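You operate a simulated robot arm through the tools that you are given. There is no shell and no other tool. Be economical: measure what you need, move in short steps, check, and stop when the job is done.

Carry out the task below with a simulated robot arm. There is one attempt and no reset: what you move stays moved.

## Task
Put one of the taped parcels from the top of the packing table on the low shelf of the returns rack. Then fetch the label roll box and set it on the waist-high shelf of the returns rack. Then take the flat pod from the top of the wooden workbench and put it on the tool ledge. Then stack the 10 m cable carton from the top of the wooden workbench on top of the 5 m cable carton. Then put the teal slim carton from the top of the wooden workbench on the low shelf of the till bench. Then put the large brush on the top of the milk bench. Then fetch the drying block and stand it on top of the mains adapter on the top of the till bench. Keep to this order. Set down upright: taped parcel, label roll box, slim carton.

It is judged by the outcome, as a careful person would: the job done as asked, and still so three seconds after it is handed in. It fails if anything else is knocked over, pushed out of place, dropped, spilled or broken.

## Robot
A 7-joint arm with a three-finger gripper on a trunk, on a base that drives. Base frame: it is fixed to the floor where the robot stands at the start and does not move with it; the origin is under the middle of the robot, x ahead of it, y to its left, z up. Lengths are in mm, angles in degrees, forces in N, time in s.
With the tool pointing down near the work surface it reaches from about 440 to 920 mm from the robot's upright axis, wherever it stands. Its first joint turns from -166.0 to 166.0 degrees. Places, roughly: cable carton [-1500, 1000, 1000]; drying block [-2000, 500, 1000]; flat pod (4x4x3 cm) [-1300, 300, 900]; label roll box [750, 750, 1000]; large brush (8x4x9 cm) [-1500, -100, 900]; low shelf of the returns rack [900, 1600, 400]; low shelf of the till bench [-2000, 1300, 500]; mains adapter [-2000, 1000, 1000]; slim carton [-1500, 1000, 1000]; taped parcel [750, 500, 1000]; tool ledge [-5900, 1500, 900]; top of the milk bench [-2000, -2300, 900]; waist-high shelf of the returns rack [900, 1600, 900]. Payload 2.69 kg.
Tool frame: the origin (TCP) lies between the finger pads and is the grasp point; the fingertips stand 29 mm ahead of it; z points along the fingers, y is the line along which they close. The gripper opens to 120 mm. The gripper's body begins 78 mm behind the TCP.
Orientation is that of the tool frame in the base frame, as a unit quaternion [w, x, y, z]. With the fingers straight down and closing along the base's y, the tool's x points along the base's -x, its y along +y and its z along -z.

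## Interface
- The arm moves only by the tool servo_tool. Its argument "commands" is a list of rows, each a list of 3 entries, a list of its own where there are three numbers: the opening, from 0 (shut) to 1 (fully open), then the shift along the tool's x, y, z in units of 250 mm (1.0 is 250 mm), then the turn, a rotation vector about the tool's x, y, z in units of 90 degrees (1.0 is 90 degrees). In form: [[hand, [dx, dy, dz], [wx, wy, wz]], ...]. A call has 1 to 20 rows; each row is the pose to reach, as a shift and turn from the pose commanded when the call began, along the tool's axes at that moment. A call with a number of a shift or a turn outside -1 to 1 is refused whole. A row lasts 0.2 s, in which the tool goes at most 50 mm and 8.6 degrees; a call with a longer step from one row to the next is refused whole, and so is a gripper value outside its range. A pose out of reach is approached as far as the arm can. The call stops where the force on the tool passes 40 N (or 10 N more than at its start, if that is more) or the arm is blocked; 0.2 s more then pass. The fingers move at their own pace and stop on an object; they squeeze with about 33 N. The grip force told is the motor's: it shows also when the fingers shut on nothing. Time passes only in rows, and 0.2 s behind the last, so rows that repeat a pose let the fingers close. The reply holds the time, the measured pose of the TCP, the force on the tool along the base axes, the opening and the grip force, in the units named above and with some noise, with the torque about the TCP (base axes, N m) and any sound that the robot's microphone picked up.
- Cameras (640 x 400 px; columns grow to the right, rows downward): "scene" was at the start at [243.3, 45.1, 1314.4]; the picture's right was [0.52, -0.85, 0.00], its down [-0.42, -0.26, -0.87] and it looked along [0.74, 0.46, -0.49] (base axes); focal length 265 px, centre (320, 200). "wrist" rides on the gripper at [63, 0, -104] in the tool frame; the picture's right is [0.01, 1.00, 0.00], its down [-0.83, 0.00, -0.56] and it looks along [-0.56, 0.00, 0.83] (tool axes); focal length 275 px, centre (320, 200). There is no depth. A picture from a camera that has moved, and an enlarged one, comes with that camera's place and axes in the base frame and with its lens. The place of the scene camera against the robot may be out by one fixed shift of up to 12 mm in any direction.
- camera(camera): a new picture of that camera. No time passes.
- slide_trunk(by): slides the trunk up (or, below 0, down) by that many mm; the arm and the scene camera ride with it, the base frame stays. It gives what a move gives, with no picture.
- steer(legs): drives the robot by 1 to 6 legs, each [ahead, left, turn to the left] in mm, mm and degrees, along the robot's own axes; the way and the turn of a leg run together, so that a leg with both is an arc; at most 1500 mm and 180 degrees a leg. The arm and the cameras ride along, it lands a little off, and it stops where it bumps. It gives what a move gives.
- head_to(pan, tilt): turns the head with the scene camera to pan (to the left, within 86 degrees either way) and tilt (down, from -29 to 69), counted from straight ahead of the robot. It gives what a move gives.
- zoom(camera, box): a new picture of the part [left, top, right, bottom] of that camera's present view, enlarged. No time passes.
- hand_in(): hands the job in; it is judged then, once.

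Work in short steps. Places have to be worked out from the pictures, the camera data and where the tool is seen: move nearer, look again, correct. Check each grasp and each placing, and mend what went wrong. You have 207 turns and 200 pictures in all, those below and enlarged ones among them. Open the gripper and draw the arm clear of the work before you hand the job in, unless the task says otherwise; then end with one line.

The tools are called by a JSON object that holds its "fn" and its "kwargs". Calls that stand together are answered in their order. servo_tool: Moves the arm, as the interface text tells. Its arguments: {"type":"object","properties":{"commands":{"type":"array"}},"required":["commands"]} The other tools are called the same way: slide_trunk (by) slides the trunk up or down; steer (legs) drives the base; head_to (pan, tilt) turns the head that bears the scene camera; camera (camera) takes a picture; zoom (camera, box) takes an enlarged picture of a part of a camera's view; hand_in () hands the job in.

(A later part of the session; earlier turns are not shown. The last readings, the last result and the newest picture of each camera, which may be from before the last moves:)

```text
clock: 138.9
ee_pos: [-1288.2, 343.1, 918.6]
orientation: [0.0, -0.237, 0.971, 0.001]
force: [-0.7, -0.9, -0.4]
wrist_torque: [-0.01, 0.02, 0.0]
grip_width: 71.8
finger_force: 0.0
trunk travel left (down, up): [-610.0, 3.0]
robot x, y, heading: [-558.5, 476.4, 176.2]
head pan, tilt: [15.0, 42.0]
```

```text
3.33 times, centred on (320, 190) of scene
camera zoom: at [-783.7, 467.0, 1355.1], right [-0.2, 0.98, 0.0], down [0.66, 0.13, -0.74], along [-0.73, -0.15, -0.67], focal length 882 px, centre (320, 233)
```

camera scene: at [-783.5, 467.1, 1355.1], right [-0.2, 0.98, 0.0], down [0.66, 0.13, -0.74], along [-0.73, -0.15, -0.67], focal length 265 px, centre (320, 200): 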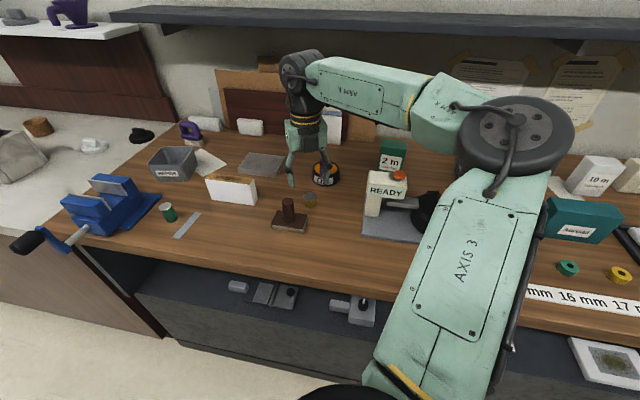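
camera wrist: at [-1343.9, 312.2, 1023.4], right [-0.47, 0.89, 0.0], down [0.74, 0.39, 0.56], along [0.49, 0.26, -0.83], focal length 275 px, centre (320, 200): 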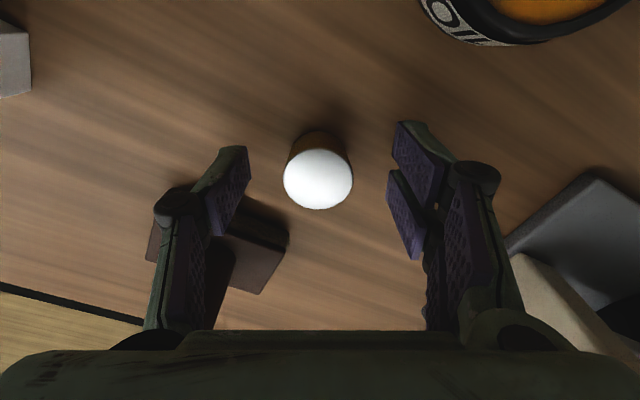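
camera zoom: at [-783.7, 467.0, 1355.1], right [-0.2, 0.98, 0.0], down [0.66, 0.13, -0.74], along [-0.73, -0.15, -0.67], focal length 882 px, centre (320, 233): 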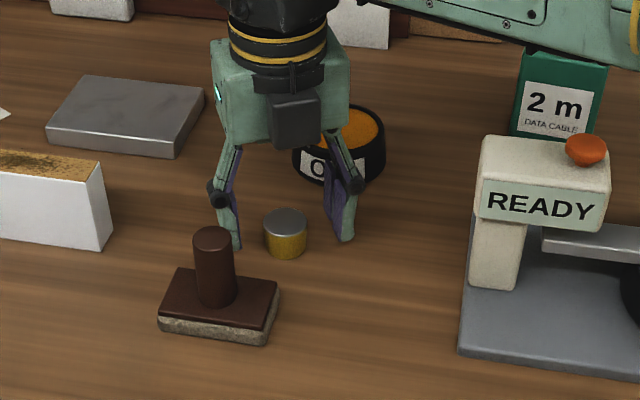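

Aligned. I lower a few more mm and close.

{"fn": "servo_tool", "kwargs": {"commands": [[0.6, [0, 0, 0.012], [0, 0, 0]], [0.6, [0, 0, 0.024], [0, 0, 0]], [0.3, [0, 0, 0.024], [0, 0, 0]], [0.1, [0, 0, 0.024], [0, 0, 0]], [0.1, [0, 0, 0.024], [0, 0, 0]], [0.1, [0, 0, 0.024], [0, 0, 0]], [0.1, [0, 0, 0.024], [0, 0, 0]]]}}

{"fn": "camera", "kwargs": {"camera": "wrist"}}

```text
clock: 140.5
ee_pos: [-1288.5, 342.3, 911.3]
orientation: [0.0, -0.238, 0.971, 0.002]
force: [-0.2, 0.2, -1.2]
wrist_torque: [-0.01, 0.0, 0.0]
grip_width: 31.6
finger_force: 33.3
trunk travel left (down, up): [-610.0, 3.0]
robot x, y, heading: [-554.8, 474.6, 176.7]
head pan, tilt: [15.0, 42.0]
```

```text
124 pictures are left
camera wrist: at [-1344.1, 312.8, 1017.3], right [-0.47, 0.89, 0.0], down [0.74, 0.39, 0.56], along [0.49, 0.26, -0.83], focal length 275 px, centre (320, 200)
```

wrist: 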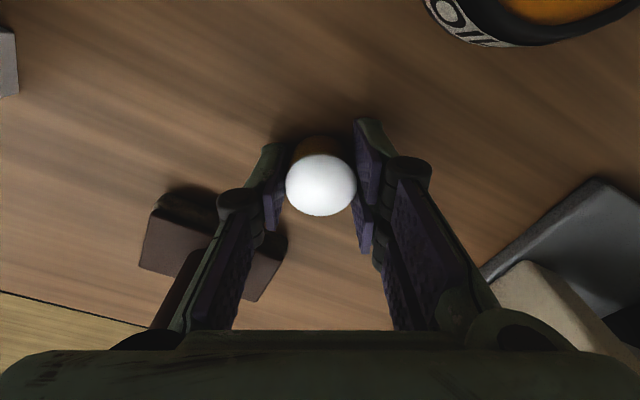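

Gripped (31.6 mm). I lift it and pull the arm in toward the robot for travel.

{"fn": "servo_tool", "kwargs": {"commands": [[0.1, [0, 0, -0.1], [0, 0, 0]], [0.1, [0, 0, -0.28], [0, 0, 0]], [0.1, [0, 0, -0.46], [0, 0, 0]], [0.1, [0, 0, -0.6], [0, 0, 0]], [0.1, [-0.17, -0.04, -0.6], [0, 0, 0]], [0.1, [-0.34, -0.08, -0.6], [0, 0, 0]], [0.1, [-0.5, -0.12, -0.6], [0, 0, 0]], [0.1, [-0.67, -0.16, -0.6], [0, 0, 0]], [0.1, [-0.84, -0.2, -0.6], [0, 0, 0]], [0.1, [-1, -0.25, -0.6], [0, 0, 0]], [0.1, [-1, -0.25, -0.6], [0, 0, 0]]]}}

{"fn": "steer", "kwargs": {"legs": [[-200, 0, 0], [0, -1450, 0]]}}

{"fn": "head_to", "kwargs": {"pan": 0, "tilt": 15}}

{"fn": "camera", "kwargs": {"camera": "scene"}}

{"fn": "camera", "kwargs": {"camera": "wrist"}}

```text
clock: 142.9
ee_pos: [-1036.6, 404.9, 1061.3]
orientation: [0.0, -0.238, 0.971, 0.002]
force: [0.5, 0.4, -0.9]
wrist_torque: [0.0, -0.03, 0.0]
grip_width: 31.8
finger_force: 33.0
trunk travel left (down, up): [-610.0, 3.0]
robot x, y, heading: [-552.9, 475.3, 176.6]
head pan, tilt: [15.0, 42.0]
```

```text
clock: 155.2
ee_pos: [-795.3, 1783.0, 1061.6]
orientation: [0.0, -0.263, 0.965, 0.002]
force: [0.5, -0.4, -0.4]
wrist_torque: [0.03, 0.03, -0.04]
grip_width: 31.4
finger_force: 33.1
trunk travel left (down, up): [-610.0, 3.0]
robot x, y, heading: [-316.7, 1875.6, 179.5]
head pan, tilt: [15.0, 42.0]
```

```text
clock: 156.2
ee_pos: [-794.3, 1781.1, 1061.0]
orientation: [0.0, -0.264, 0.965, 0.001]
force: [1.1, -0.9, -0.9]
wrist_torque: [0.03, 0.02, 0.0]
grip_width: 31.5
finger_force: 33.1
trunk travel left (down, up): [-610.0, 3.0]
robot x, y, heading: [-319.7, 1880.1, 179.2]
head pan, tilt: [0.0, 15.0]
```

```text
123 pictures are left
camera scene: at [-558.5, 1879.2, 1397.5], right [0.01, 1.0, 0.0], down [0.26, 0.0, -0.97], along [-0.97, 0.01, -0.26], focal length 265 px, centre (320, 200)
```

scene: 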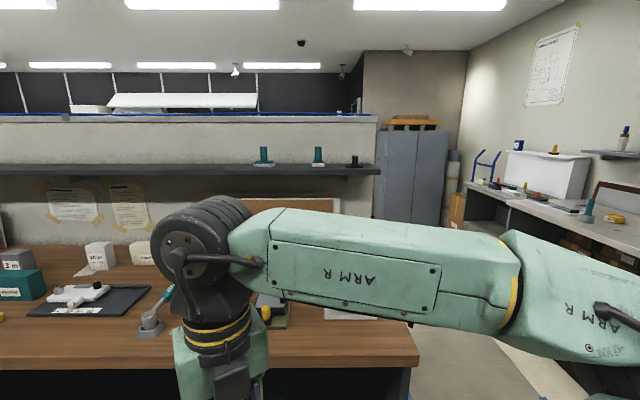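

```text
122 pictures are left
camera wrist: at [-849.5, 1748.5, 1166.8], right [-0.51, 0.86, 0.0], down [0.71, 0.42, 0.56], along [0.48, 0.29, -0.83], focal length 275 px, centre (320, 200)
```

wrist: 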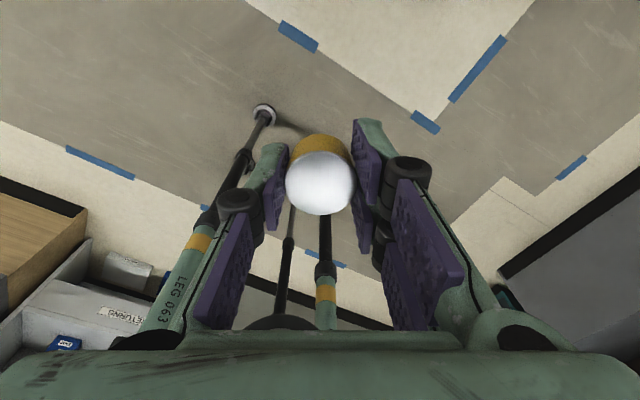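

The workbench ends at about y 2110, with an aisle beyond it. I look to the right to check the aisle.

{"fn": "head_to", "kwargs": {"pan": -35, "tilt": 25}}

{"fn": "camera", "kwargs": {"camera": "scene"}}

```text
clock: 157.2
ee_pos: [-795.6, 1781.2, 1061.1]
orientation: [0.001, -0.264, 0.965, 0.001]
force: [-0.3, 0.5, -0.3]
wrist_torque: [0.03, 0.0, 0.02]
grip_width: 31.5
finger_force: 32.7
trunk travel left (down, up): [-610.0, 3.0]
robot x, y, heading: [-315.5, 1876.7, 179.7]
head pan, tilt: [-35.0, 25.0]
```

```text
121 pictures are left
camera scene: at [-540.2, 1931.8, 1381.3], right [0.58, 0.81, 0.0], down [0.34, -0.24, -0.91], along [-0.74, 0.53, -0.42], focal length 265 px, centre (320, 200)
```

scene: 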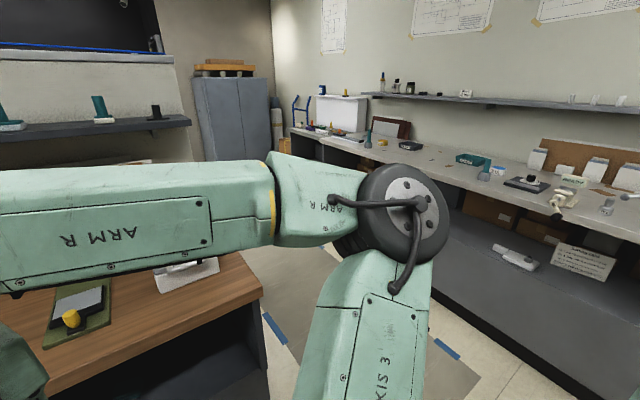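

The aisle between the bench end (y≈2110) and the side counter (y≈3400) is wide. I drive through its middle.

{"fn": "steer", "kwargs": {"legs": [[0, -850, 0], [1450, 0, 0]]}}

{"fn": "head_to", "kwargs": {"pan": 30, "tilt": 15}}

{"fn": "camera", "kwargs": {"camera": "scene"}}

```text
clock: 171.2
ee_pos: [-2258.3, 2642.0, 1062.0]
orientation: [0.001, -0.272, 0.962, 0.001]
force: [0.6, 0.0, -0.7]
wrist_torque: [-0.02, 0.03, 0.03]
grip_width: 31.4
finger_force: 32.9
trunk travel left (down, up): [-610.0, 3.0]
robot x, y, heading: [-1783.1, 2748.9, -179.4]
head pan, tilt: [-35.0, 25.0]
```

```text
clock: 172.6
ee_pos: [-2257.9, 2643.0, 1060.4]
orientation: [0.001, -0.272, 0.962, 0.001]
force: [-0.1, 0.0, -0.6]
wrist_torque: [0.0, 0.01, -0.03]
grip_width: 31.6
finger_force: 32.9
trunk travel left (down, up): [-610.0, 3.0]
robot x, y, heading: [-1785.1, 2750.0, -179.2]
head pan, tilt: [30.0, 15.0]
```

```text
120 pictures are left
camera scene: at [-2010.0, 2698.1, 1397.5], right [-0.51, 0.86, 0.0], down [0.22, 0.13, -0.97], along [-0.83, -0.49, -0.26], focal length 265 px, centre (320, 200)
```

scene: 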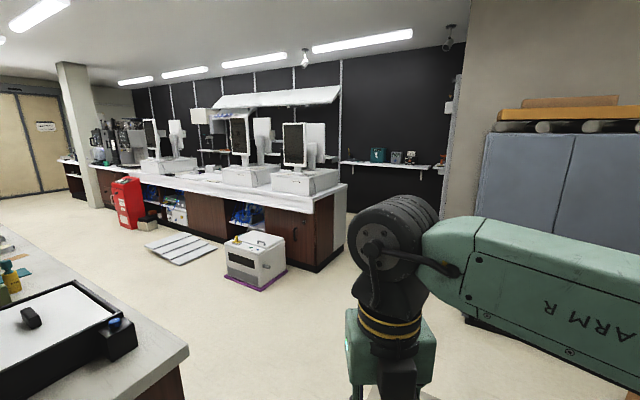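

The tool ledge appears on the dark wall beyond the register counter (about x -5900, z 885, y up to ≈2280). I drive toward it through the gap, stopping short to look again.

{"fn": "steer", "kwargs": {"legs": [[960, 200, 0], [900, 250, 0]]}}

{"fn": "head_to", "kwargs": {"pan": 15, "tilt": 15}}

{"fn": "camera", "kwargs": {"camera": "scene"}}

```text
clock: 182.2
ee_pos: [-4103.3, 2182.3, 1061.6]
orientation: [0.001, -0.27, 0.963, 0.001]
force: [0.1, 0.3, -0.1]
wrist_torque: [0.02, -0.02, -0.02]
grip_width: 31.4
finger_force: 32.7
trunk travel left (down, up): [-610.0, 3.0]
robot x, y, heading: [-3627.0, 2282.4, -179.8]
head pan, tilt: [30.0, 15.0]
```

```text
clock: 182.9
ee_pos: [-4103.9, 2181.3, 1061.2]
orientation: [0.0, -0.271, 0.963, 0.002]
force: [-0.8, 0.0, -0.2]
wrist_torque: [-0.03, 0.0, -0.01]
grip_width: 31.7
finger_force: 32.7
trunk travel left (down, up): [-610.0, 3.0]
robot x, y, heading: [-3629.2, 2284.9, -179.6]
head pan, tilt: [15.0, 15.0]
```

```text
119 pictures are left
camera scene: at [-3865.1, 2258.3, 1397.5], right [-0.27, 0.96, 0.0], down [0.25, 0.07, -0.97], along [-0.93, -0.26, -0.26], focal length 265 px, centre (320, 200)
```

scene: 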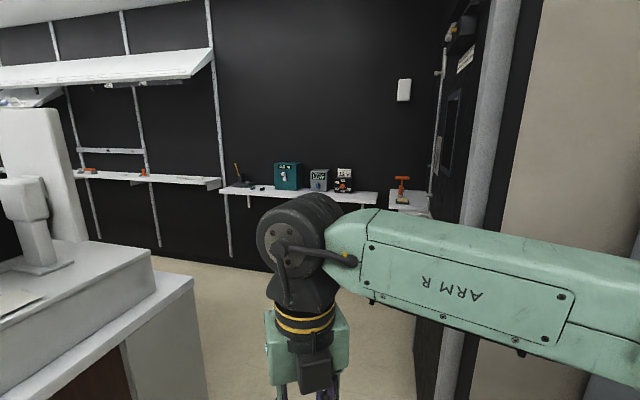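

The tool ledge is the one with the teal and grey boxes. I advance part of the way and look at the free space on it.

{"fn": "steer", "kwargs": {"legs": [[820, 270, 0]]}}

{"fn": "head_to", "kwargs": {"pan": 25, "tilt": 25}}

{"fn": "camera", "kwargs": {"camera": "scene"}}

{"fn": "head_to", "kwargs": {"pan": 70, "tilt": 35}}

{"fn": "camera", "kwargs": {"camera": "scene"}}

```text
clock: 187.4
ee_pos: [-4908.9, 1893.1, 1061.2]
orientation: [0.001, -0.276, 0.961, 0.001]
force: [-0.6, 0.4, 0.0]
wrist_torque: [0.01, 0.01, -0.01]
grip_width: 31.5
finger_force: 33.1
trunk travel left (down, up): [-610.0, 3.0]
robot x, y, heading: [-4435.1, 2001.4, -178.8]
head pan, tilt: [15.0, 15.0]
```

```text
clock: 188.2
ee_pos: [-4908.5, 1893.7, 1060.5]
orientation: [0.0, -0.277, 0.961, 0.001]
force: [-0.2, -0.7, -0.2]
wrist_torque: [0.02, -0.02, 0.04]
grip_width: 31.8
finger_force: 33.5
trunk travel left (down, up): [-610.0, 3.0]
robot x, y, heading: [-4431.2, 2002.9, -179.0]
head pan, tilt: [25.0, 25.0]
```

```text
118 pictures are left
camera scene: at [-4663.7, 1957.4, 1381.4], right [-0.44, 0.9, 0.0], down [0.38, 0.18, -0.91], along [-0.81, -0.4, -0.42], focal length 265 px, centre (320, 200)
```

scene: 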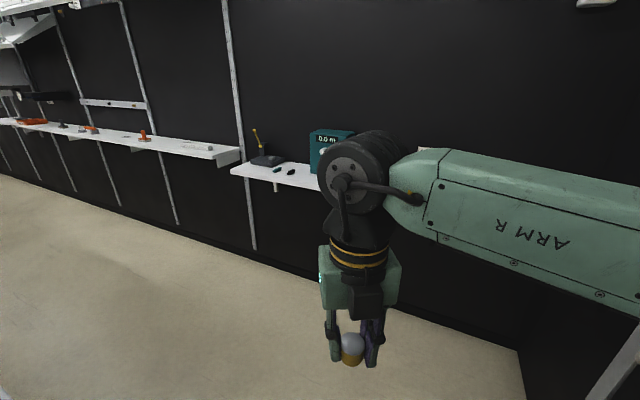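

```text
clock: 189.3
ee_pos: [-4908.3, 1894.2, 1060.9]
orientation: [0.001, -0.276, 0.961, 0.001]
force: [0.7, 0.4, 0.1]
wrist_torque: [0.0, 0.01, -0.03]
grip_width: 31.4
finger_force: 32.9
trunk travel left (down, up): [-610.0, 3.0]
robot x, y, heading: [-4436.6, 2002.8, -178.8]
head pan, tilt: [70.0, 35.0]
```

```text
117 pictures are left
camera scene: at [-4609.6, 1914.5, 1365.6], right [-0.95, 0.33, 0.0], down [0.19, 0.54, -0.82], along [-0.27, -0.77, -0.57], focal length 265 px, centre (320, 200)
```

scene: 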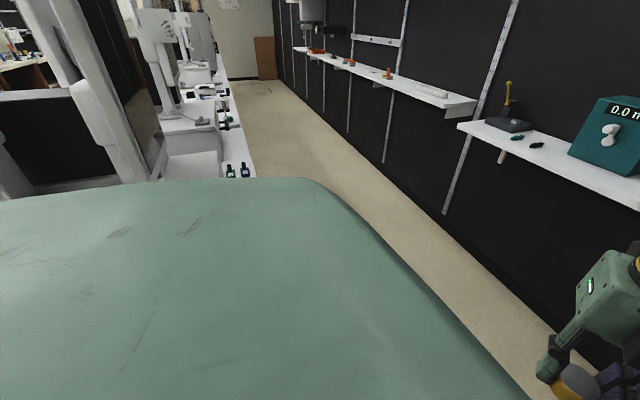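

Ledge A (the one ahead, y 850–2167, front edge x ≈ -5700, z ≈ 893) is centred at y ≈ 1500, so it is the tool ledge. I move nearer to see the free spots.

{"fn": "steer", "kwargs": {"legs": [[565, 230, 0]]}}

{"fn": "head_to", "kwargs": {"pan": 0, "tilt": 35}}

{"fn": "camera", "kwargs": {"camera": "scene"}}

{"fn": "camera", "kwargs": {"camera": "wrist"}}

```text
clock: 192.7
ee_pos: [-5453.7, 1647.4, 1060.7]
orientation: [0.001, -0.279, 0.96, 0.001]
force: [-0.1, -0.6, -0.3]
wrist_torque: [-0.02, -0.01, -0.03]
grip_width: 31.5
finger_force: 32.9
trunk travel left (down, up): [-610.0, 3.0]
robot x, y, heading: [-4979.9, 1764.6, -178.7]
head pan, tilt: [70.0, 35.0]
```

```text
clock: 194.1
ee_pos: [-5454.0, 1647.3, 1060.1]
orientation: [0.0, -0.279, 0.96, 0.002]
force: [0.6, -0.4, -0.7]
wrist_torque: [0.03, -0.02, 0.01]
grip_width: 31.4
finger_force: 32.7
trunk travel left (down, up): [-610.0, 3.0]
robot x, y, heading: [-4980.5, 1759.2, -178.8]
head pan, tilt: [0.0, 35.0]
```

```text
116 pictures are left
camera scene: at [-5215.3, 1751.8, 1365.6], right [-0.02, 1.0, 0.0], down [0.57, 0.01, -0.82], along [-0.82, -0.02, -0.57], focal length 265 px, centre (320, 200)
```

scene: 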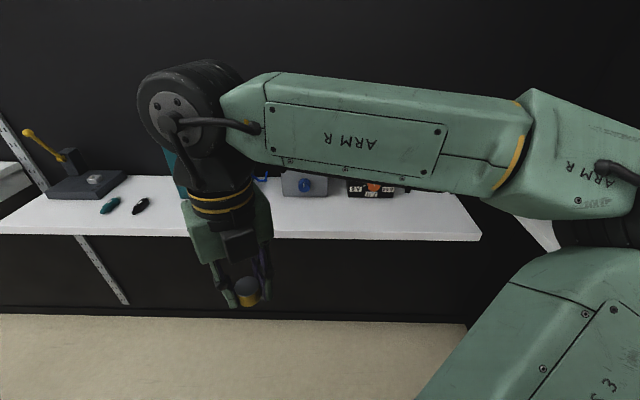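

```text
115 pictures are left
camera wrist: at [-5507.4, 1612.4, 1166.8], right [-0.54, 0.84, 0.0], down [0.7, 0.45, 0.56], along [0.47, 0.3, -0.83], focal length 275 px, centre (320, 200)
```

wrist: 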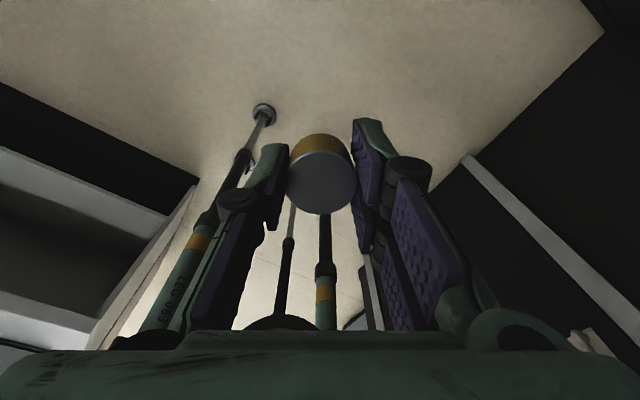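

There's about 180 mm of free depth in front of the meters. I aim for (-5800, 1750): base 100 mm closer and right, then extend the arm.

{"fn": "steer", "kwargs": {"legs": [[100, -100, 0]]}}

{"fn": "servo_tool", "kwargs": {"commands": [[0.1, [0.14, 0.088, 0], [0, 0, 0]], [0.1, [0.28, 0.176, 0], [0, 0, 0]], [0.1, [0.42, 0.264, 0], [0, 0, 0]], [0.1, [0.56, 0.352, 0], [0, 0, 0]], [0.1, [0.7, 0.44, 0], [0, 0, 0]], [0.1, [0.83, 0.527, 0], [0, 0, 0]], [0.1, [0.83, 0.527, 0.15], [0, 0, 0]], [0.1, [0.83, 0.527, 0.3], [0, 0, 0]], [0.1, [0.83, 0.527, 0.3], [0, 0, 0]]]}}

{"fn": "camera", "kwargs": {"camera": "scene"}}

{"fn": "camera", "kwargs": {"camera": "wrist"}}

```text
clock: 195.5
ee_pos: [-5556.0, 1745.6, 1061.4]
orientation: [0.0, -0.279, 0.96, 0.002]
force: [-1.1, 0.6, -0.4]
wrist_torque: [-0.02, -0.04, 0.03]
grip_width: 31.7
finger_force: 32.5
trunk travel left (down, up): [-610.0, 3.0]
robot x, y, heading: [-5084.8, 1861.3, -178.7]
head pan, tilt: [0.0, 35.0]
```

```text
clock: 197.5
ee_pos: [-5798.4, 1744.6, 986.3]
orientation: [0.0, -0.279, 0.96, 0.001]
force: [-0.2, -0.6, -0.1]
wrist_torque: [-0.05, 0.0, 0.05]
grip_width: 31.3
finger_force: 33.2
trunk travel left (down, up): [-610.0, 3.0]
robot x, y, heading: [-5082.4, 1857.0, -178.6]
head pan, tilt: [0.0, 35.0]
```

```text
114 pictures are left
camera scene: at [-5316.3, 1850.7, 1365.6], right [-0.02, 1.0, 0.0], down [0.57, 0.01, -0.82], along [-0.82, -0.02, -0.57], focal length 265 px, centre (320, 200)
```

scene: 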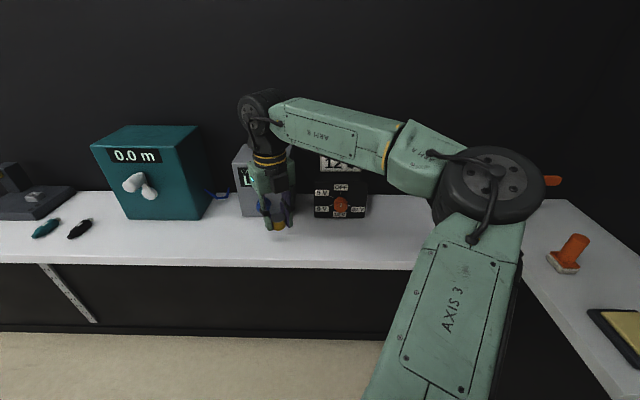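

```text
113 pictures are left
camera wrist: at [-5851.1, 1709.6, 1091.6], right [-0.54, 0.84, 0.0], down [0.7, 0.45, 0.56], along [0.47, 0.3, -0.83], focal length 275 px, centre (320, 200)
```

wrist: 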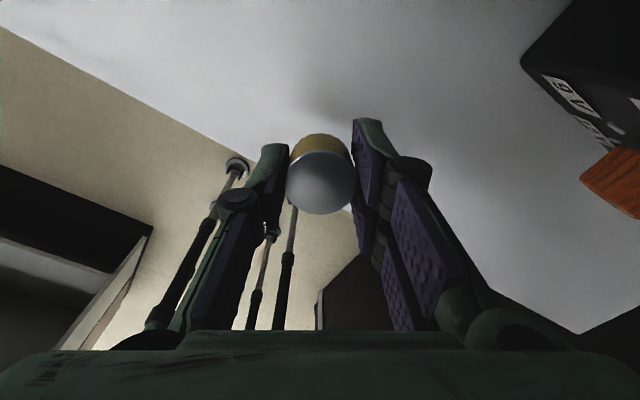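

Over the free area in front of the grey meter. Descending gently.

{"fn": "servo_tool", "kwargs": {"commands": [[0.1, [0, 0, 0.08], [0, 0, 0]], [0.1, [0, 0, 0.16], [0, 0, 0]], [0.1, [0, 0, 0.2], [0, 0, 0]], [0.1, [0, 0, 0.22], [0, 0, 0]], [0.1, [0, 0, 0.22], [0, 0, 0]]]}}

{"fn": "servo_tool", "kwargs": {"commands": [[0.1, [0, 0, 0.012], [0, 0, 0]], [0.1, [0, 0, 0.024], [0, 0, 0]], [0.1, [0, 0, 0.036], [0, 0, 0]], [0.1, [0, 0, 0.036], [0, 0, 0]]]}}

{"fn": "zoom", "kwargs": {"camera": "scene", "box": [200, 150, 380, 280]}}

```text
clock: 198.7
ee_pos: [-5800.2, 1746.5, 932.0]
orientation: [0.0, -0.279, 0.96, 0.001]
force: [-0.1, -0.1, 0.0]
wrist_torque: [0.0, -0.03, 0.03]
grip_width: 31.5
finger_force: 33.0
trunk travel left (down, up): [-610.0, 3.0]
robot x, y, heading: [-5083.7, 1859.1, -178.7]
head pan, tilt: [0.0, 35.0]
```

```text
clock: 199.6
ee_pos: [-5799.5, 1746.3, 929.3]
orientation: [-0.004, -0.279, 0.96, 0.0]
force: [5.1, 2.7, 16.8]
wrist_torque: [0.09, -0.29, 0.03]
grip_width: 31.5
finger_force: 33.2
trunk travel left (down, up): [-610.0, 3.0]
robot x, y, heading: [-5081.1, 1856.9, -178.5]
head pan, tilt: [0.0, 35.0]
stopped in row 4: the force on the tool passed its limit at 42 N (the readings are from after the stop); the commanded pose is now the measured one
```

```text
3.08 times, centred on (290, 215) of scene
camera zoom: at [-5314.6, 1851.4, 1365.8], right [-0.02, 1.0, 0.0], down [0.57, 0.01, -0.82], along [-0.82, -0.02, -0.57], focal length 814 px, centre (412, 154)
```

zoom: 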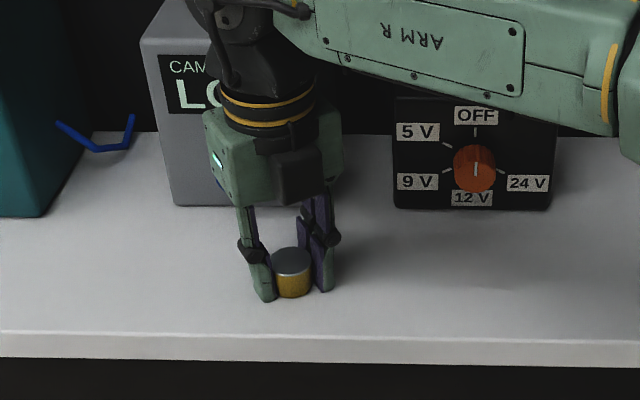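

It's on the ledge. I open and lift away.

{"fn": "servo_tool", "kwargs": {"commands": [[0.1, [0, 0, -0.006], [0, 0, 0]], [0.5, [0, 0, -0.006], [0, 0, 0]], [0.5, [0, 0, -0.006], [0, 0, 0]], [0.5, [0, 0, -0.006], [0, 0, 0]], [0.5, [0, 0, -0.1], [0, 0, 0]], [0.5, [0, 0, -0.25], [0, 0, 0]], [0.5, [0, 0, -0.4], [0, 0, 0]], [0.5, [0, 0, -0.52], [0, 0, 0]], [0.5, [-0.14, -0.088, -0.52], [0, 0, 0]], [0.5, [-0.28, -0.176, -0.52], [0, 0, 0]], [0.5, [-0.42, -0.264, -0.52], [0, 0, 0]], [0.5, [-0.56, -0.352, -0.52], [0, 0, 0]], [0.5, [-0.7, -0.44, -0.52], [0, 0, 0]], [0.5, [-0.83, -0.527, -0.52], [0, 0, 0]], [0.5, [-0.83, -0.527, -0.52], [0, 0, 0]]]}}

{"fn": "camera", "kwargs": {"camera": "scene"}}

```text
clock: 202.8
ee_pos: [-5555.3, 1744.1, 1051.3]
orientation: [-0.003, -0.278, 0.961, 0.002]
force: [-0.3, 0.6, -0.1]
wrist_torque: [0.0, 0.02, 0.0]
grip_width: 60.0
finger_force: 0.1
trunk travel left (down, up): [-610.0, 3.0]
robot x, y, heading: [-5083.7, 1860.9, -178.8]
head pan, tilt: [0.0, 35.0]
```

```text
111 pictures are left
camera scene: at [-5316.6, 1850.7, 1365.5], right [-0.02, 1.0, 0.0], down [0.57, 0.01, -0.82], along [-0.82, -0.02, -0.57], focal length 265 px, centre (320, 200)
```

scene: 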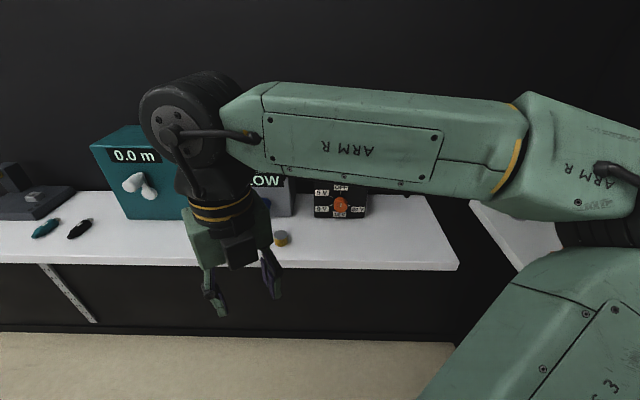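

The pod rests on the tool ledge. I retrace my path backward to the aisle.

{"fn": "steer", "kwargs": {"legs": [[-645, -155, 0], [-800, -290, 0], [-920, -240, 0], [-920, -240, 0]]}}

```text
clock: 219.6
ee_pos: [-2303.2, 2745.1, 1051.5]
orientation: [-0.003, -0.287, 0.958, 0.002]
force: [0.4, 0.7, -0.6]
wrist_torque: [-0.02, 0.02, -0.01]
grip_width: 60.1
finger_force: 0.1
trunk travel left (down, up): [-610.0, 3.0]
robot x, y, heading: [-1834.4, 2868.2, -177.7]
head pan, tilt: [0.0, 35.0]
```

{"fn": "steer", "kwargs": {"legs": [[-1450, 170, 0], [0, 0, -2.5], [0, 1150, 0]]}}

{"fn": "head_to", "kwargs": {"pan": 20, "tilt": 30}}

{"fn": "camera", "kwargs": {"camera": "scene"}}

```text
clock: 236.5
ee_pos: [-826.0, 1469.8, 1052.2]
orientation: [-0.002, -0.271, 0.963, 0.001]
force: [-0.5, 0.0, 0.5]
wrist_torque: [-0.02, -0.02, -0.01]
grip_width: 60.0
finger_force: 0.0
trunk travel left (down, up): [-610.0, 3.0]
robot x, y, heading: [-352.3, 1574.1, -179.7]
head pan, tilt: [0.0, 35.0]
```

```text
clock: 237.3
ee_pos: [-824.5, 1469.5, 1053.0]
orientation: [-0.002, -0.271, 0.963, 0.001]
force: [-0.8, 0.0, 0.0]
wrist_torque: [-0.03, 0.01, 0.0]
grip_width: 59.8
finger_force: 0.1
trunk travel left (down, up): [-610.0, 3.0]
robot x, y, heading: [-349.3, 1572.6, -179.3]
head pan, tilt: [20.0, 30.0]
```

```text
110 pictures are left
camera scene: at [-581.3, 1540.7, 1373.3], right [-0.35, 0.94, 0.0], down [0.47, 0.17, -0.87], along [-0.81, -0.3, -0.5], focal length 265 px, centre (320, 200)
```

scene: 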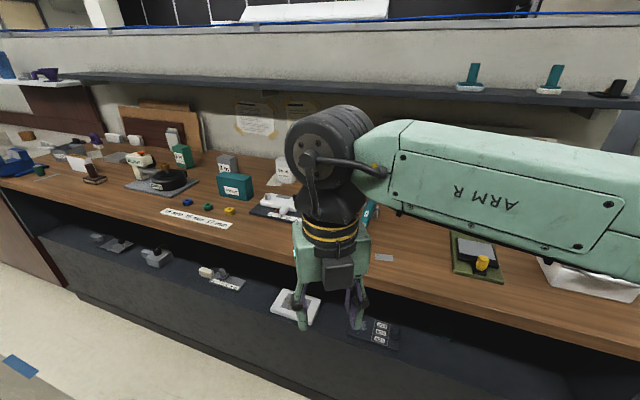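

{"fn": "zoom", "kwargs": {"camera": "scene", "box": [100, 100, 340, 240]}}

```text
2.67 times, centred on (220, 170) of scene
camera zoom: at [-581.3, 1540.7, 1373.3], right [-0.35, 0.94, 0.0], down [0.47, 0.17, -0.87], along [-0.81, -0.3, -0.5], focal length 706 px, centre (587, 280)
```

zoom: 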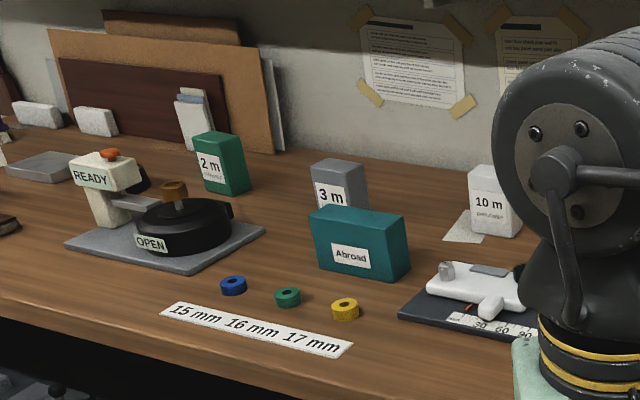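

I see the 10 m carton (white), the teal "Abroad" slim carton, and more. I move closer to find the 5 m carton.

{"fn": "steer", "kwargs": {"legs": [[250, 250, 0]]}}

{"fn": "head_to", "kwargs": {"pan": 5, "tilt": 35}}

{"fn": "servo_tool", "kwargs": {"commands": [[0.6, [0, -0.1, -0.1], [0, 0.06, 0]], [0.6, [0, -0.26, -0.15], [0, 0.12, 0]], [0.6, [0, -0.42, -0.2], [0, 0.18, 0]], [0.6, [0, -0.58, -0.2], [0, 0.24, 0]], [0.6, [0, -0.74, -0.2], [0, 0.3, 0]], [0.6, [0, -0.9, -0.2], [0, 0.36, 0]], [0.6, [0, -0.9, -0.2], [0, 0.42, 0]], [0.6, [0, -0.9, -0.2], [0, 0.48, 0]]]}}

{"fn": "camera", "kwargs": {"camera": "scene"}}

{"fn": "camera", "kwargs": {"camera": "wrist"}}

```text
clock: 239.8
ee_pos: [-1069.6, 1215.8, 1051.9]
orientation: [-0.002, -0.272, 0.962, 0.001]
force: [0.5, 0.4, -0.2]
wrist_torque: [0.0, 0.0, 0.02]
grip_width: 59.8
finger_force: 0.1
trunk travel left (down, up): [-610.0, 3.0]
robot x, y, heading: [-594.5, 1323.8, -179.2]
head pan, tilt: [20.0, 30.0]
```

```text
clock: 240.6
ee_pos: [-1070.1, 1215.9, 1053.2]
orientation: [-0.002, -0.272, 0.962, 0.001]
force: [-0.5, 0.6, -0.5]
wrist_torque: [0.03, 0.03, 0.01]
grip_width: 60.1
finger_force: 0.1
trunk travel left (down, up): [-610.0, 3.0]
robot x, y, heading: [-593.0, 1321.7, -179.7]
head pan, tilt: [5.0, 35.0]
```

```text
clock: 242.4
ee_pos: [-961.7, 1017.2, 1110.9]
orientation: [-0.335, -0.222, 0.91, -0.103]
force: [0.2, -1.0, 0.3]
wrist_torque: [-0.02, 0.0, 0.01]
grip_width: 71.9
finger_force: 0.0
trunk travel left (down, up): [-610.0, 3.0]
robot x, y, heading: [-591.7, 1325.1, -179.6]
head pan, tilt: [5.0, 35.0]
```

```text
108 pictures are left
camera scene: at [-828.2, 1311.9, 1365.6], right [-0.1, 1.0, 0.0], down [0.57, 0.06, -0.82], along [-0.82, -0.08, -0.57], focal length 265 px, centre (320, 200)
```

scene: 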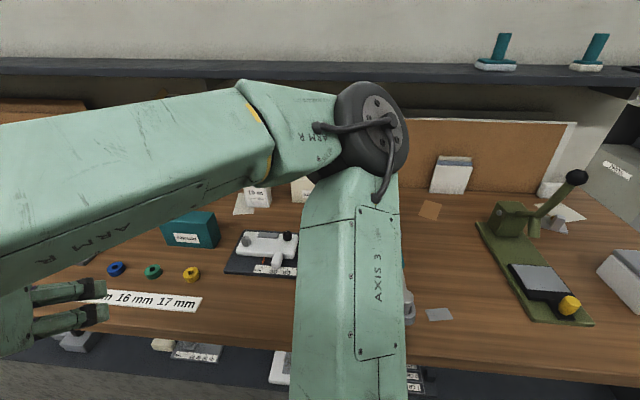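

```text
107 pictures are left
camera wrist: at [-946.9, 1029.7, 1232.2], right [-0.48, 0.88, -0.04], down [0.87, 0.47, -0.13], along [-0.09, -0.09, -0.99], focal length 275 px, centre (320, 200)
```

wrist: 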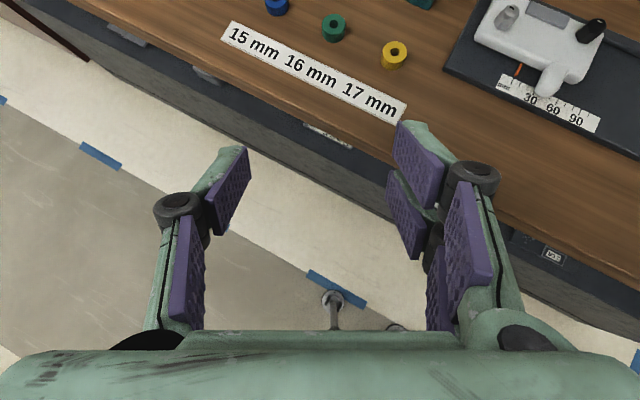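

The forearm hides the cartons; I'll use the wrist camera instead, moving it over the carton area and squaring the tool to the bench.

{"fn": "servo_tool", "kwargs": {"commands": [[0.6, [0.03, 0.16, 0.03], [-0.035, 0, 0.039]], [0.6, [0.07, 0.32, 0.05], [-0.071, 0, 0.079]], [0.6, [0.1, 0.48, 0.08], [-0.106, 0, 0.118]], [0.6, [0.14, 0.64, 0.1], [-0.142, 0, 0.157]], [0.6, [0.18, 0.8, 0.13], [-0.177, 0, 0.197]], [0.6, [0.21, 0.96, 0.16], [-0.213, 0, 0.236]], [0.6, [0.21, 0.96, 0.16], [-0.213, 0, 0.236]]]}}

{"fn": "servo_tool", "kwargs": {"commands": [[0.6, [0.1, 0.1, 0.11], [0, 0, 0]], [0.6, [0.2, 0.15, 0.22], [0, 0, 0]], [0.6, [0.3, 0.15, 0.33], [0, 0, 0]], [0.6, [0.4, 0.15, 0.42], [0, 0, 0]], [0.6, [0.4, 0.15, 0.42], [0, 0, 0]]]}}

{"fn": "camera", "kwargs": {"camera": "wrist"}}

{"fn": "camera", "kwargs": {"camera": "scene"}}

```text
clock: 244.0
ee_pos: [-1130.5, 1199.2, 1110.7]
orientation: [-0.369, -0.023, 0.929, -0.013]
force: [-0.6, -0.3, -0.1]
wrist_torque: [0.04, -0.03, -0.02]
grip_width: 71.9
finger_force: 0.1
trunk travel left (down, up): [-610.0, 3.0]
robot x, y, heading: [-595.9, 1326.8, -179.1]
head pan, tilt: [5.0, 35.0]
```

```text
clock: 245.2
ee_pos: [-1279.7, 1226.6, 1102.9]
orientation: [-0.369, -0.023, 0.929, -0.013]
force: [1.0, 0.1, 0.8]
wrist_torque: [0.02, -0.02, -0.01]
grip_width: 72.1
finger_force: 0.1
trunk travel left (down, up): [-610.0, 3.0]
robot x, y, heading: [-595.2, 1323.7, -179.3]
head pan, tilt: [5.0, 35.0]
```

```text
106 pictures are left
camera wrist: at [-1254.7, 1227.6, 1223.3], right [-0.06, 1.0, 0.0], down [0.98, 0.05, -0.17], along [-0.17, -0.01, -0.99], focal length 275 px, centre (320, 200)
```

wrist: 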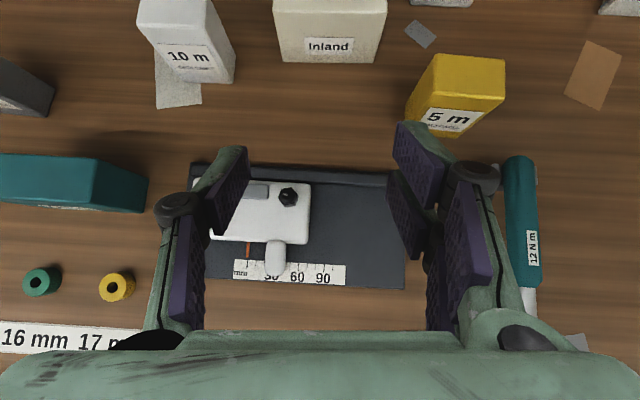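

```text
105 pictures are left
camera scene: at [-828.1, 1312.0, 1365.6], right [-0.1, 1.0, 0.0], down [0.57, 0.06, -0.82], along [-0.82, -0.08, -0.57], focal length 265 px, centre (320, 200)
```

scene: 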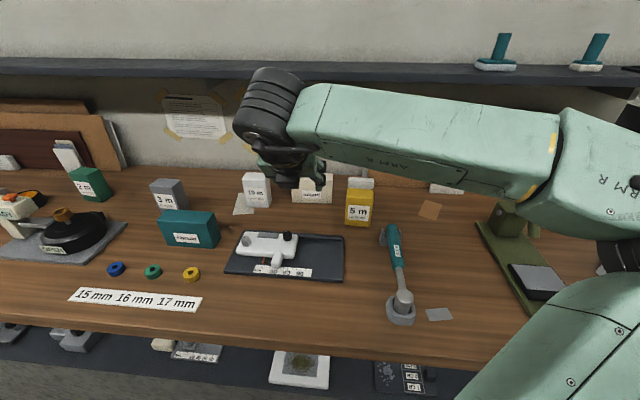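

The 5 m carton (yellow) and the 10 m (white) are visible. I zoom in to measure both.

{"fn": "zoom", "kwargs": {"camera": "wrist", "box": [120, 0, 520, 150]}}

{"fn": "zoom", "kwargs": {"camera": "scene", "box": [140, 140, 400, 300]}}

```text
1.60 times, centred on (320, 75) of wrist
camera zoom: at [-1254.7, 1227.6, 1223.3], right [-0.06, 1.0, 0.0], down [0.98, 0.05, -0.17], along [-0.17, -0.01, -0.99], focal length 440 px, centre (320, 400)
```

zoom: 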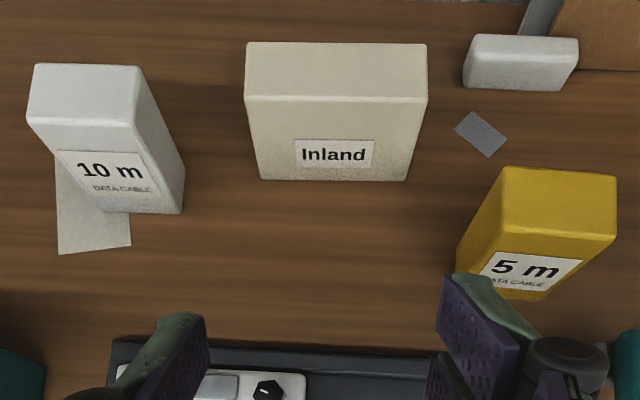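

```text
2.46 times, centred on (270, 220) of scene
camera zoom: at [-828.1, 1312.0, 1365.6], right [-0.1, 1.0, 0.0], down [0.57, 0.06, -0.82], along [-0.82, -0.08, -0.57], focal length 651 px, centre (443, 151)
```

zoom: 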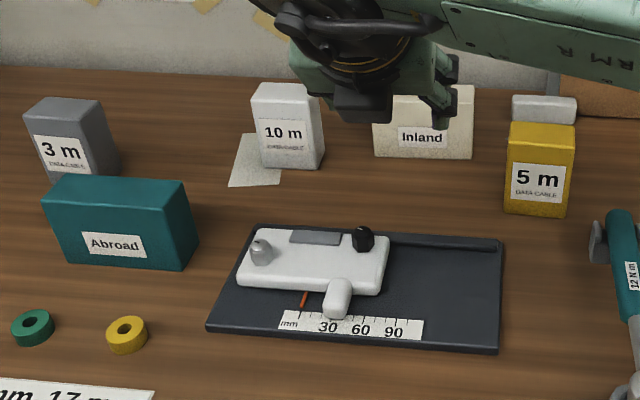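

Estimates: 10 m carton at centre (-1488, 1064), 69 × 42, z 880–976. 5 m carton at centre (-1430, 1365), top z ≈ 971. I move to a pre-grasp for the 10 m carton.

{"fn": "servo_tool", "kwargs": {"commands": [[0.85, [0.035, -0.125, 0.08], [-0.005, 0, 0.005]], [0.85, [0.07, -0.25, 0.17], [-0.01, 0, 0.01]], [0.85, [0.1, -0.375, 0.3], [-0.015, 0, 0.015]], [0.85, [0.14, -0.5, 0.44], [-0.02, 0, 0.02]], [0.85, [0.173, -0.625, 0.596], [-0.023, 0, 0.024]], [0.85, [0.173, -0.625, 0.596], [-0.023, 0, 0.024]]]}}

{"fn": "camera", "kwargs": {"camera": "wrist"}}

{"fn": "camera", "kwargs": {"camera": "scene"}}

```text
refused: row 5 steps farther than a row can; nothing moved
```

```text
102 pictures are left
camera wrist: at [-1254.7, 1227.6, 1223.3], right [-0.06, 1.0, 0.0], down [0.98, 0.05, -0.17], along [-0.17, -0.01, -0.99], focal length 275 px, centre (320, 200)
```

wrist: 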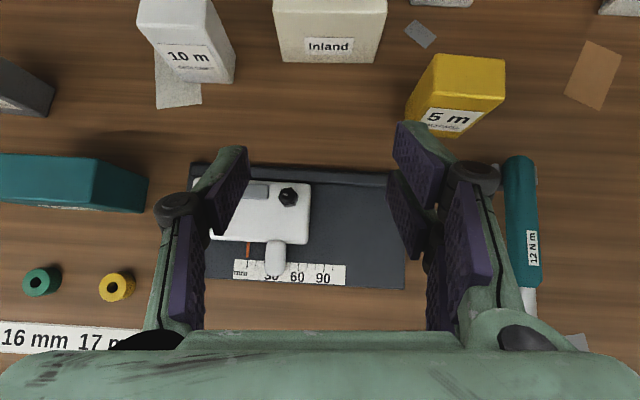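

```text
101 pictures are left
camera scene: at [-828.1, 1312.0, 1365.6], right [-0.1, 1.0, 0.0], down [0.57, 0.06, -0.82], along [-0.82, -0.08, -0.57], focal length 265 px, centre (320, 200)
```

scene: 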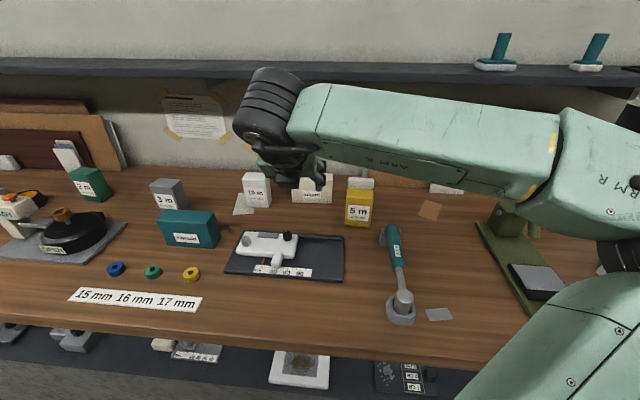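

{"fn": "servo_tool", "kwargs": {"commands": [[0.85, [0.029, -0.104, 0.099], [-0.005, 0, 0.005]], [0.85, [0.058, -0.208, 0.198], [-0.01, 0, 0.01]], [0.85, [0.087, -0.312, 0.298], [-0.015, 0, 0.015]], [0.85, [0.115, -0.417, 0.397], [-0.02, 0, 0.02]], [0.85, [0.144, -0.521, 0.497], [-0.023, 0, 0.024]], [0.85, [0.173, -0.625, 0.596], [-0.023, 0, 0.024]], [0.85, [0.173, -0.625, 0.596], [-0.023, 0, 0.024]]]}}

{"fn": "camera", "kwargs": {"camera": "wrist"}}

```text
clock: 246.8
ee_pos: [-1403.1, 1059.3, 1022.9]
orientation: [-0.369, 0.002, 0.93, -0.004]
force: [-0.7, -0.2, 0.3]
wrist_torque: [0.03, 0.0, -0.02]
grip_width: 102.2
finger_force: 0.0
trunk travel left (down, up): [-610.0, 3.0]
robot x, y, heading: [-595.9, 1328.3, -179.2]
head pan, tilt: [5.0, 35.0]
```

```text
100 pictures are left
camera wrist: at [-1378.3, 1058.8, 1144.1], right [0.0, 1.0, 0.0], down [0.99, 0.0, -0.17], along [-0.17, 0.0, -0.99], focal length 275 px, centre (320, 200)
```

wrist: 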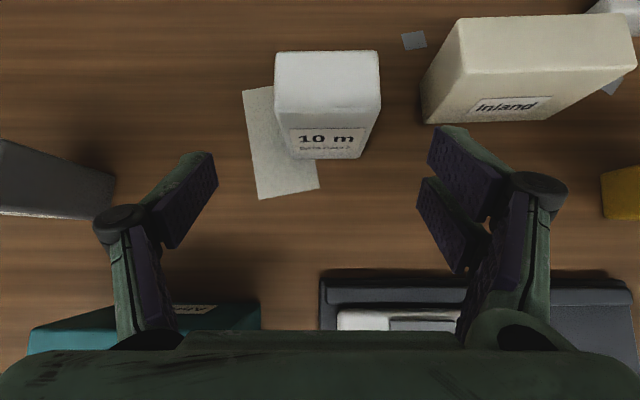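

Aligned within 5 mm. Advancing and closing.

{"fn": "servo_tool", "kwargs": {"commands": [[0.85, [0, 0.016, 0.12], [0, 0, 0]], [0.85, [0, 0.016, 0.24], [0, 0, 0]], [0.85, [0, 0.016, 0.36], [0, 0, 0]], [0.85, [0, 0.016, 0.47], [0, 0, 0]], [0.85, [0, 0.016, 0.47], [0, 0, 0]], [0.5, [0, 0.016, 0.47], [0, 0, 0]], [0.3, [0, 0.016, 0.47], [0, 0, 0]], [0.3, [0, 0.016, 0.47], [0, 0, 0]], [0.3, [0, 0.016, 0.47], [0, 0, 0]]]}}

{"fn": "camera", "kwargs": {"camera": "wrist"}}

```text
clock: 248.8
ee_pos: [-1485.9, 1064.2, 937.1]
orientation: [-0.368, 0.0, 0.93, -0.004]
force: [0.1, -0.3, 2.3]
wrist_torque: [-0.04, 0.02, 0.05]
grip_width: 69.7
finger_force: 32.6
trunk travel left (down, up): [-610.0, 3.0]
robot x, y, heading: [-596.9, 1327.4, -179.5]
head pan, tilt: [5.0, 35.0]
```

```text
99 pictures are left
camera wrist: at [-1460.3, 1064.4, 1057.3], right [0.0, 1.0, 0.0], down [0.99, 0.0, -0.17], along [-0.17, -0.01, -0.99], focal length 275 px, centre (320, 200)
```

wrist: 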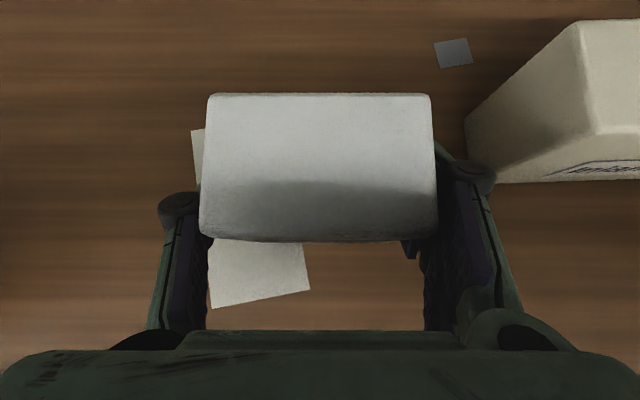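

Gripped (69.7 mm). I lift it 140 mm and shift toward the 5 m carton.

{"fn": "servo_tool", "kwargs": {"commands": [[0.3, [0.05, 0, -0.053], [0, 0, 0]], [0.3, [0.15, 0, -0.16], [0, 0, 0]], [0.3, [0.27, 0, -0.288], [0, 0, 0]], [0.3, [0.385, 0, -0.41], [0, 0, 0]], [0.3, [0.385, 0, -0.41], [0, 0, 0]]]}}

{"fn": "servo_tool", "kwargs": {"commands": [[0.3, [-0.025, 0.18, -0.023], [0, 0, 0]], [0.3, [-0.05, 0.36, -0.046], [0, 0, 0]], [0.3, [-0.08, 0.54, -0.075], [0, 0, 0]], [0.3, [-0.12, 0.72, -0.11], [0, 0, 0]], [0.3, [-0.168, 0.88, -0.158], [0, 0, 0]], [0.3, [-0.168, 1, -0.158], [0, 0, 0]], [0.3, [-0.168, 1, -0.158], [0, 0, 0]]]}}

{"fn": "camera", "kwargs": {"camera": "wrist"}}

{"fn": "zoom", "kwargs": {"camera": "scene", "box": [200, 60, 440, 260]}}

```text
clock: 250.0
ee_pos: [-1483.6, 1062.8, 1078.9]
orientation: [-0.369, 0.002, 0.929, -0.003]
force: [0.3, -1.7, -2.1]
wrist_torque: [0.01, -0.03, -0.04]
grip_width: 69.6
finger_force: 33.1
trunk travel left (down, up): [-610.0, 3.0]
robot x, y, heading: [-594.2, 1325.8, -179.6]
head pan, tilt: [5.0, 35.0]
```

```text
clock: 251.6
ee_pos: [-1423.4, 1311.2, 1076.3]
orientation: [-0.369, 0.0, 0.929, -0.004]
force: [-0.6, -0.5, -1.8]
wrist_torque: [0.0, -0.01, 0.0]
grip_width: 69.7
finger_force: 32.8
trunk travel left (down, up): [-610.0, 3.0]
robot x, y, heading: [-595.0, 1325.2, -179.4]
head pan, tilt: [5.0, 35.0]
```

```text
98 pictures are left
camera wrist: at [-1399.6, 1311.2, 1196.8], right [0.0, 1.0, 0.0], down [0.99, 0.0, -0.17], along [-0.17, -0.01, -0.99], focal length 275 px, centre (320, 200)
```

wrist: 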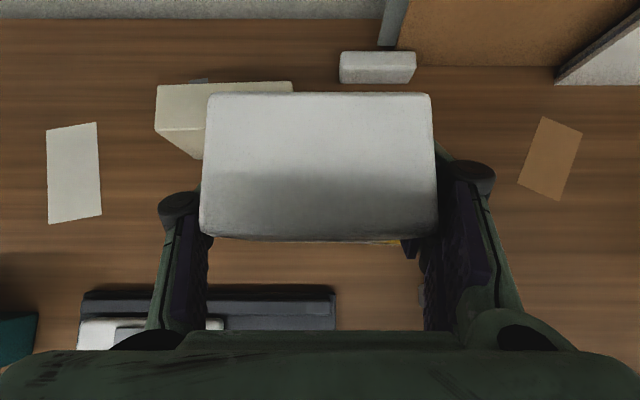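

```text
2.00 times, centred on (320, 160) of scene
camera zoom: at [-828.4, 1311.9, 1365.5], right [-0.1, 1.0, 0.0], down [0.57, 0.06, -0.82], along [-0.82, -0.08, -0.57], focal length 529 px, centre (320, 280)
```

zoom: 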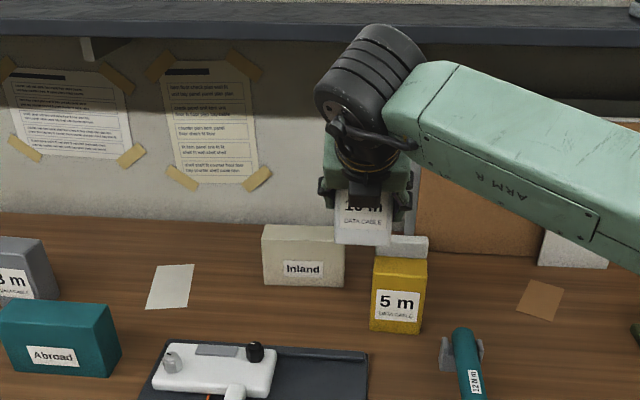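

I complete the lateral move to y 1365 and compare the edges before lowering.

{"fn": "servo_tool", "kwargs": {"commands": [[0.3, [-0.018, 0.11, 0.019], [0, 0, 0]], [0.3, [-0.04, 0.216, 0.042], [0, 0, 0]], [0.3, [-0.06, 0.216, 0.064], [0, 0, 0]], [0.3, [-0.06, 0.216, 0.064], [0, 0, 0]]]}}

{"fn": "zoom", "kwargs": {"camera": "wrist", "box": [190, 80, 450, 260]}}

{"fn": "zoom", "kwargs": {"camera": "scene", "box": [280, 100, 440, 240]}}

```text
clock: 252.6
ee_pos: [-1427.7, 1368.9, 1053.2]
orientation: [-0.37, 0.001, 0.929, -0.004]
force: [0.8, -0.4, -1.8]
wrist_torque: [-0.04, 0.0, 0.0]
grip_width: 69.3
finger_force: 32.9
trunk travel left (down, up): [-610.0, 3.0]
robot x, y, heading: [-595.2, 1327.5, -179.5]
head pan, tilt: [5.0, 35.0]
```

```text
2.22 times, centred on (320, 170) of wrist
camera zoom: at [-1402.4, 1369.0, 1173.9], right [0.0, 1.0, 0.0], down [0.99, 0.0, -0.17], along [-0.17, 0.0, -0.99], focal length 612 px, centre (320, 267)
```

zoom: 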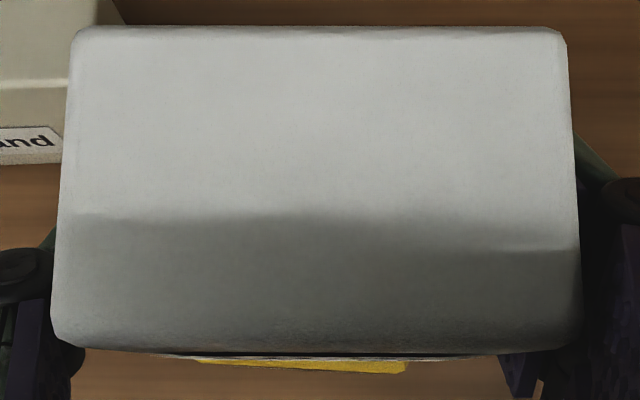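

```text
2.86 times, centred on (360, 170) of scene
camera zoom: at [-828.4, 1312.0, 1365.5], right [-0.1, 1.0, 0.0], down [0.57, 0.06, -0.82], along [-0.82, -0.08, -0.57], focal length 756 px, centre (206, 286)
```

zoom: 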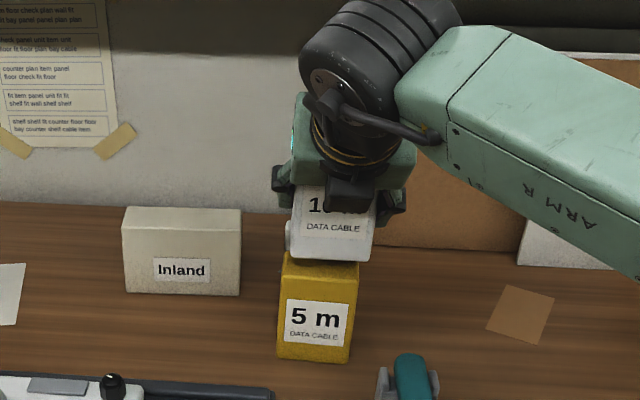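

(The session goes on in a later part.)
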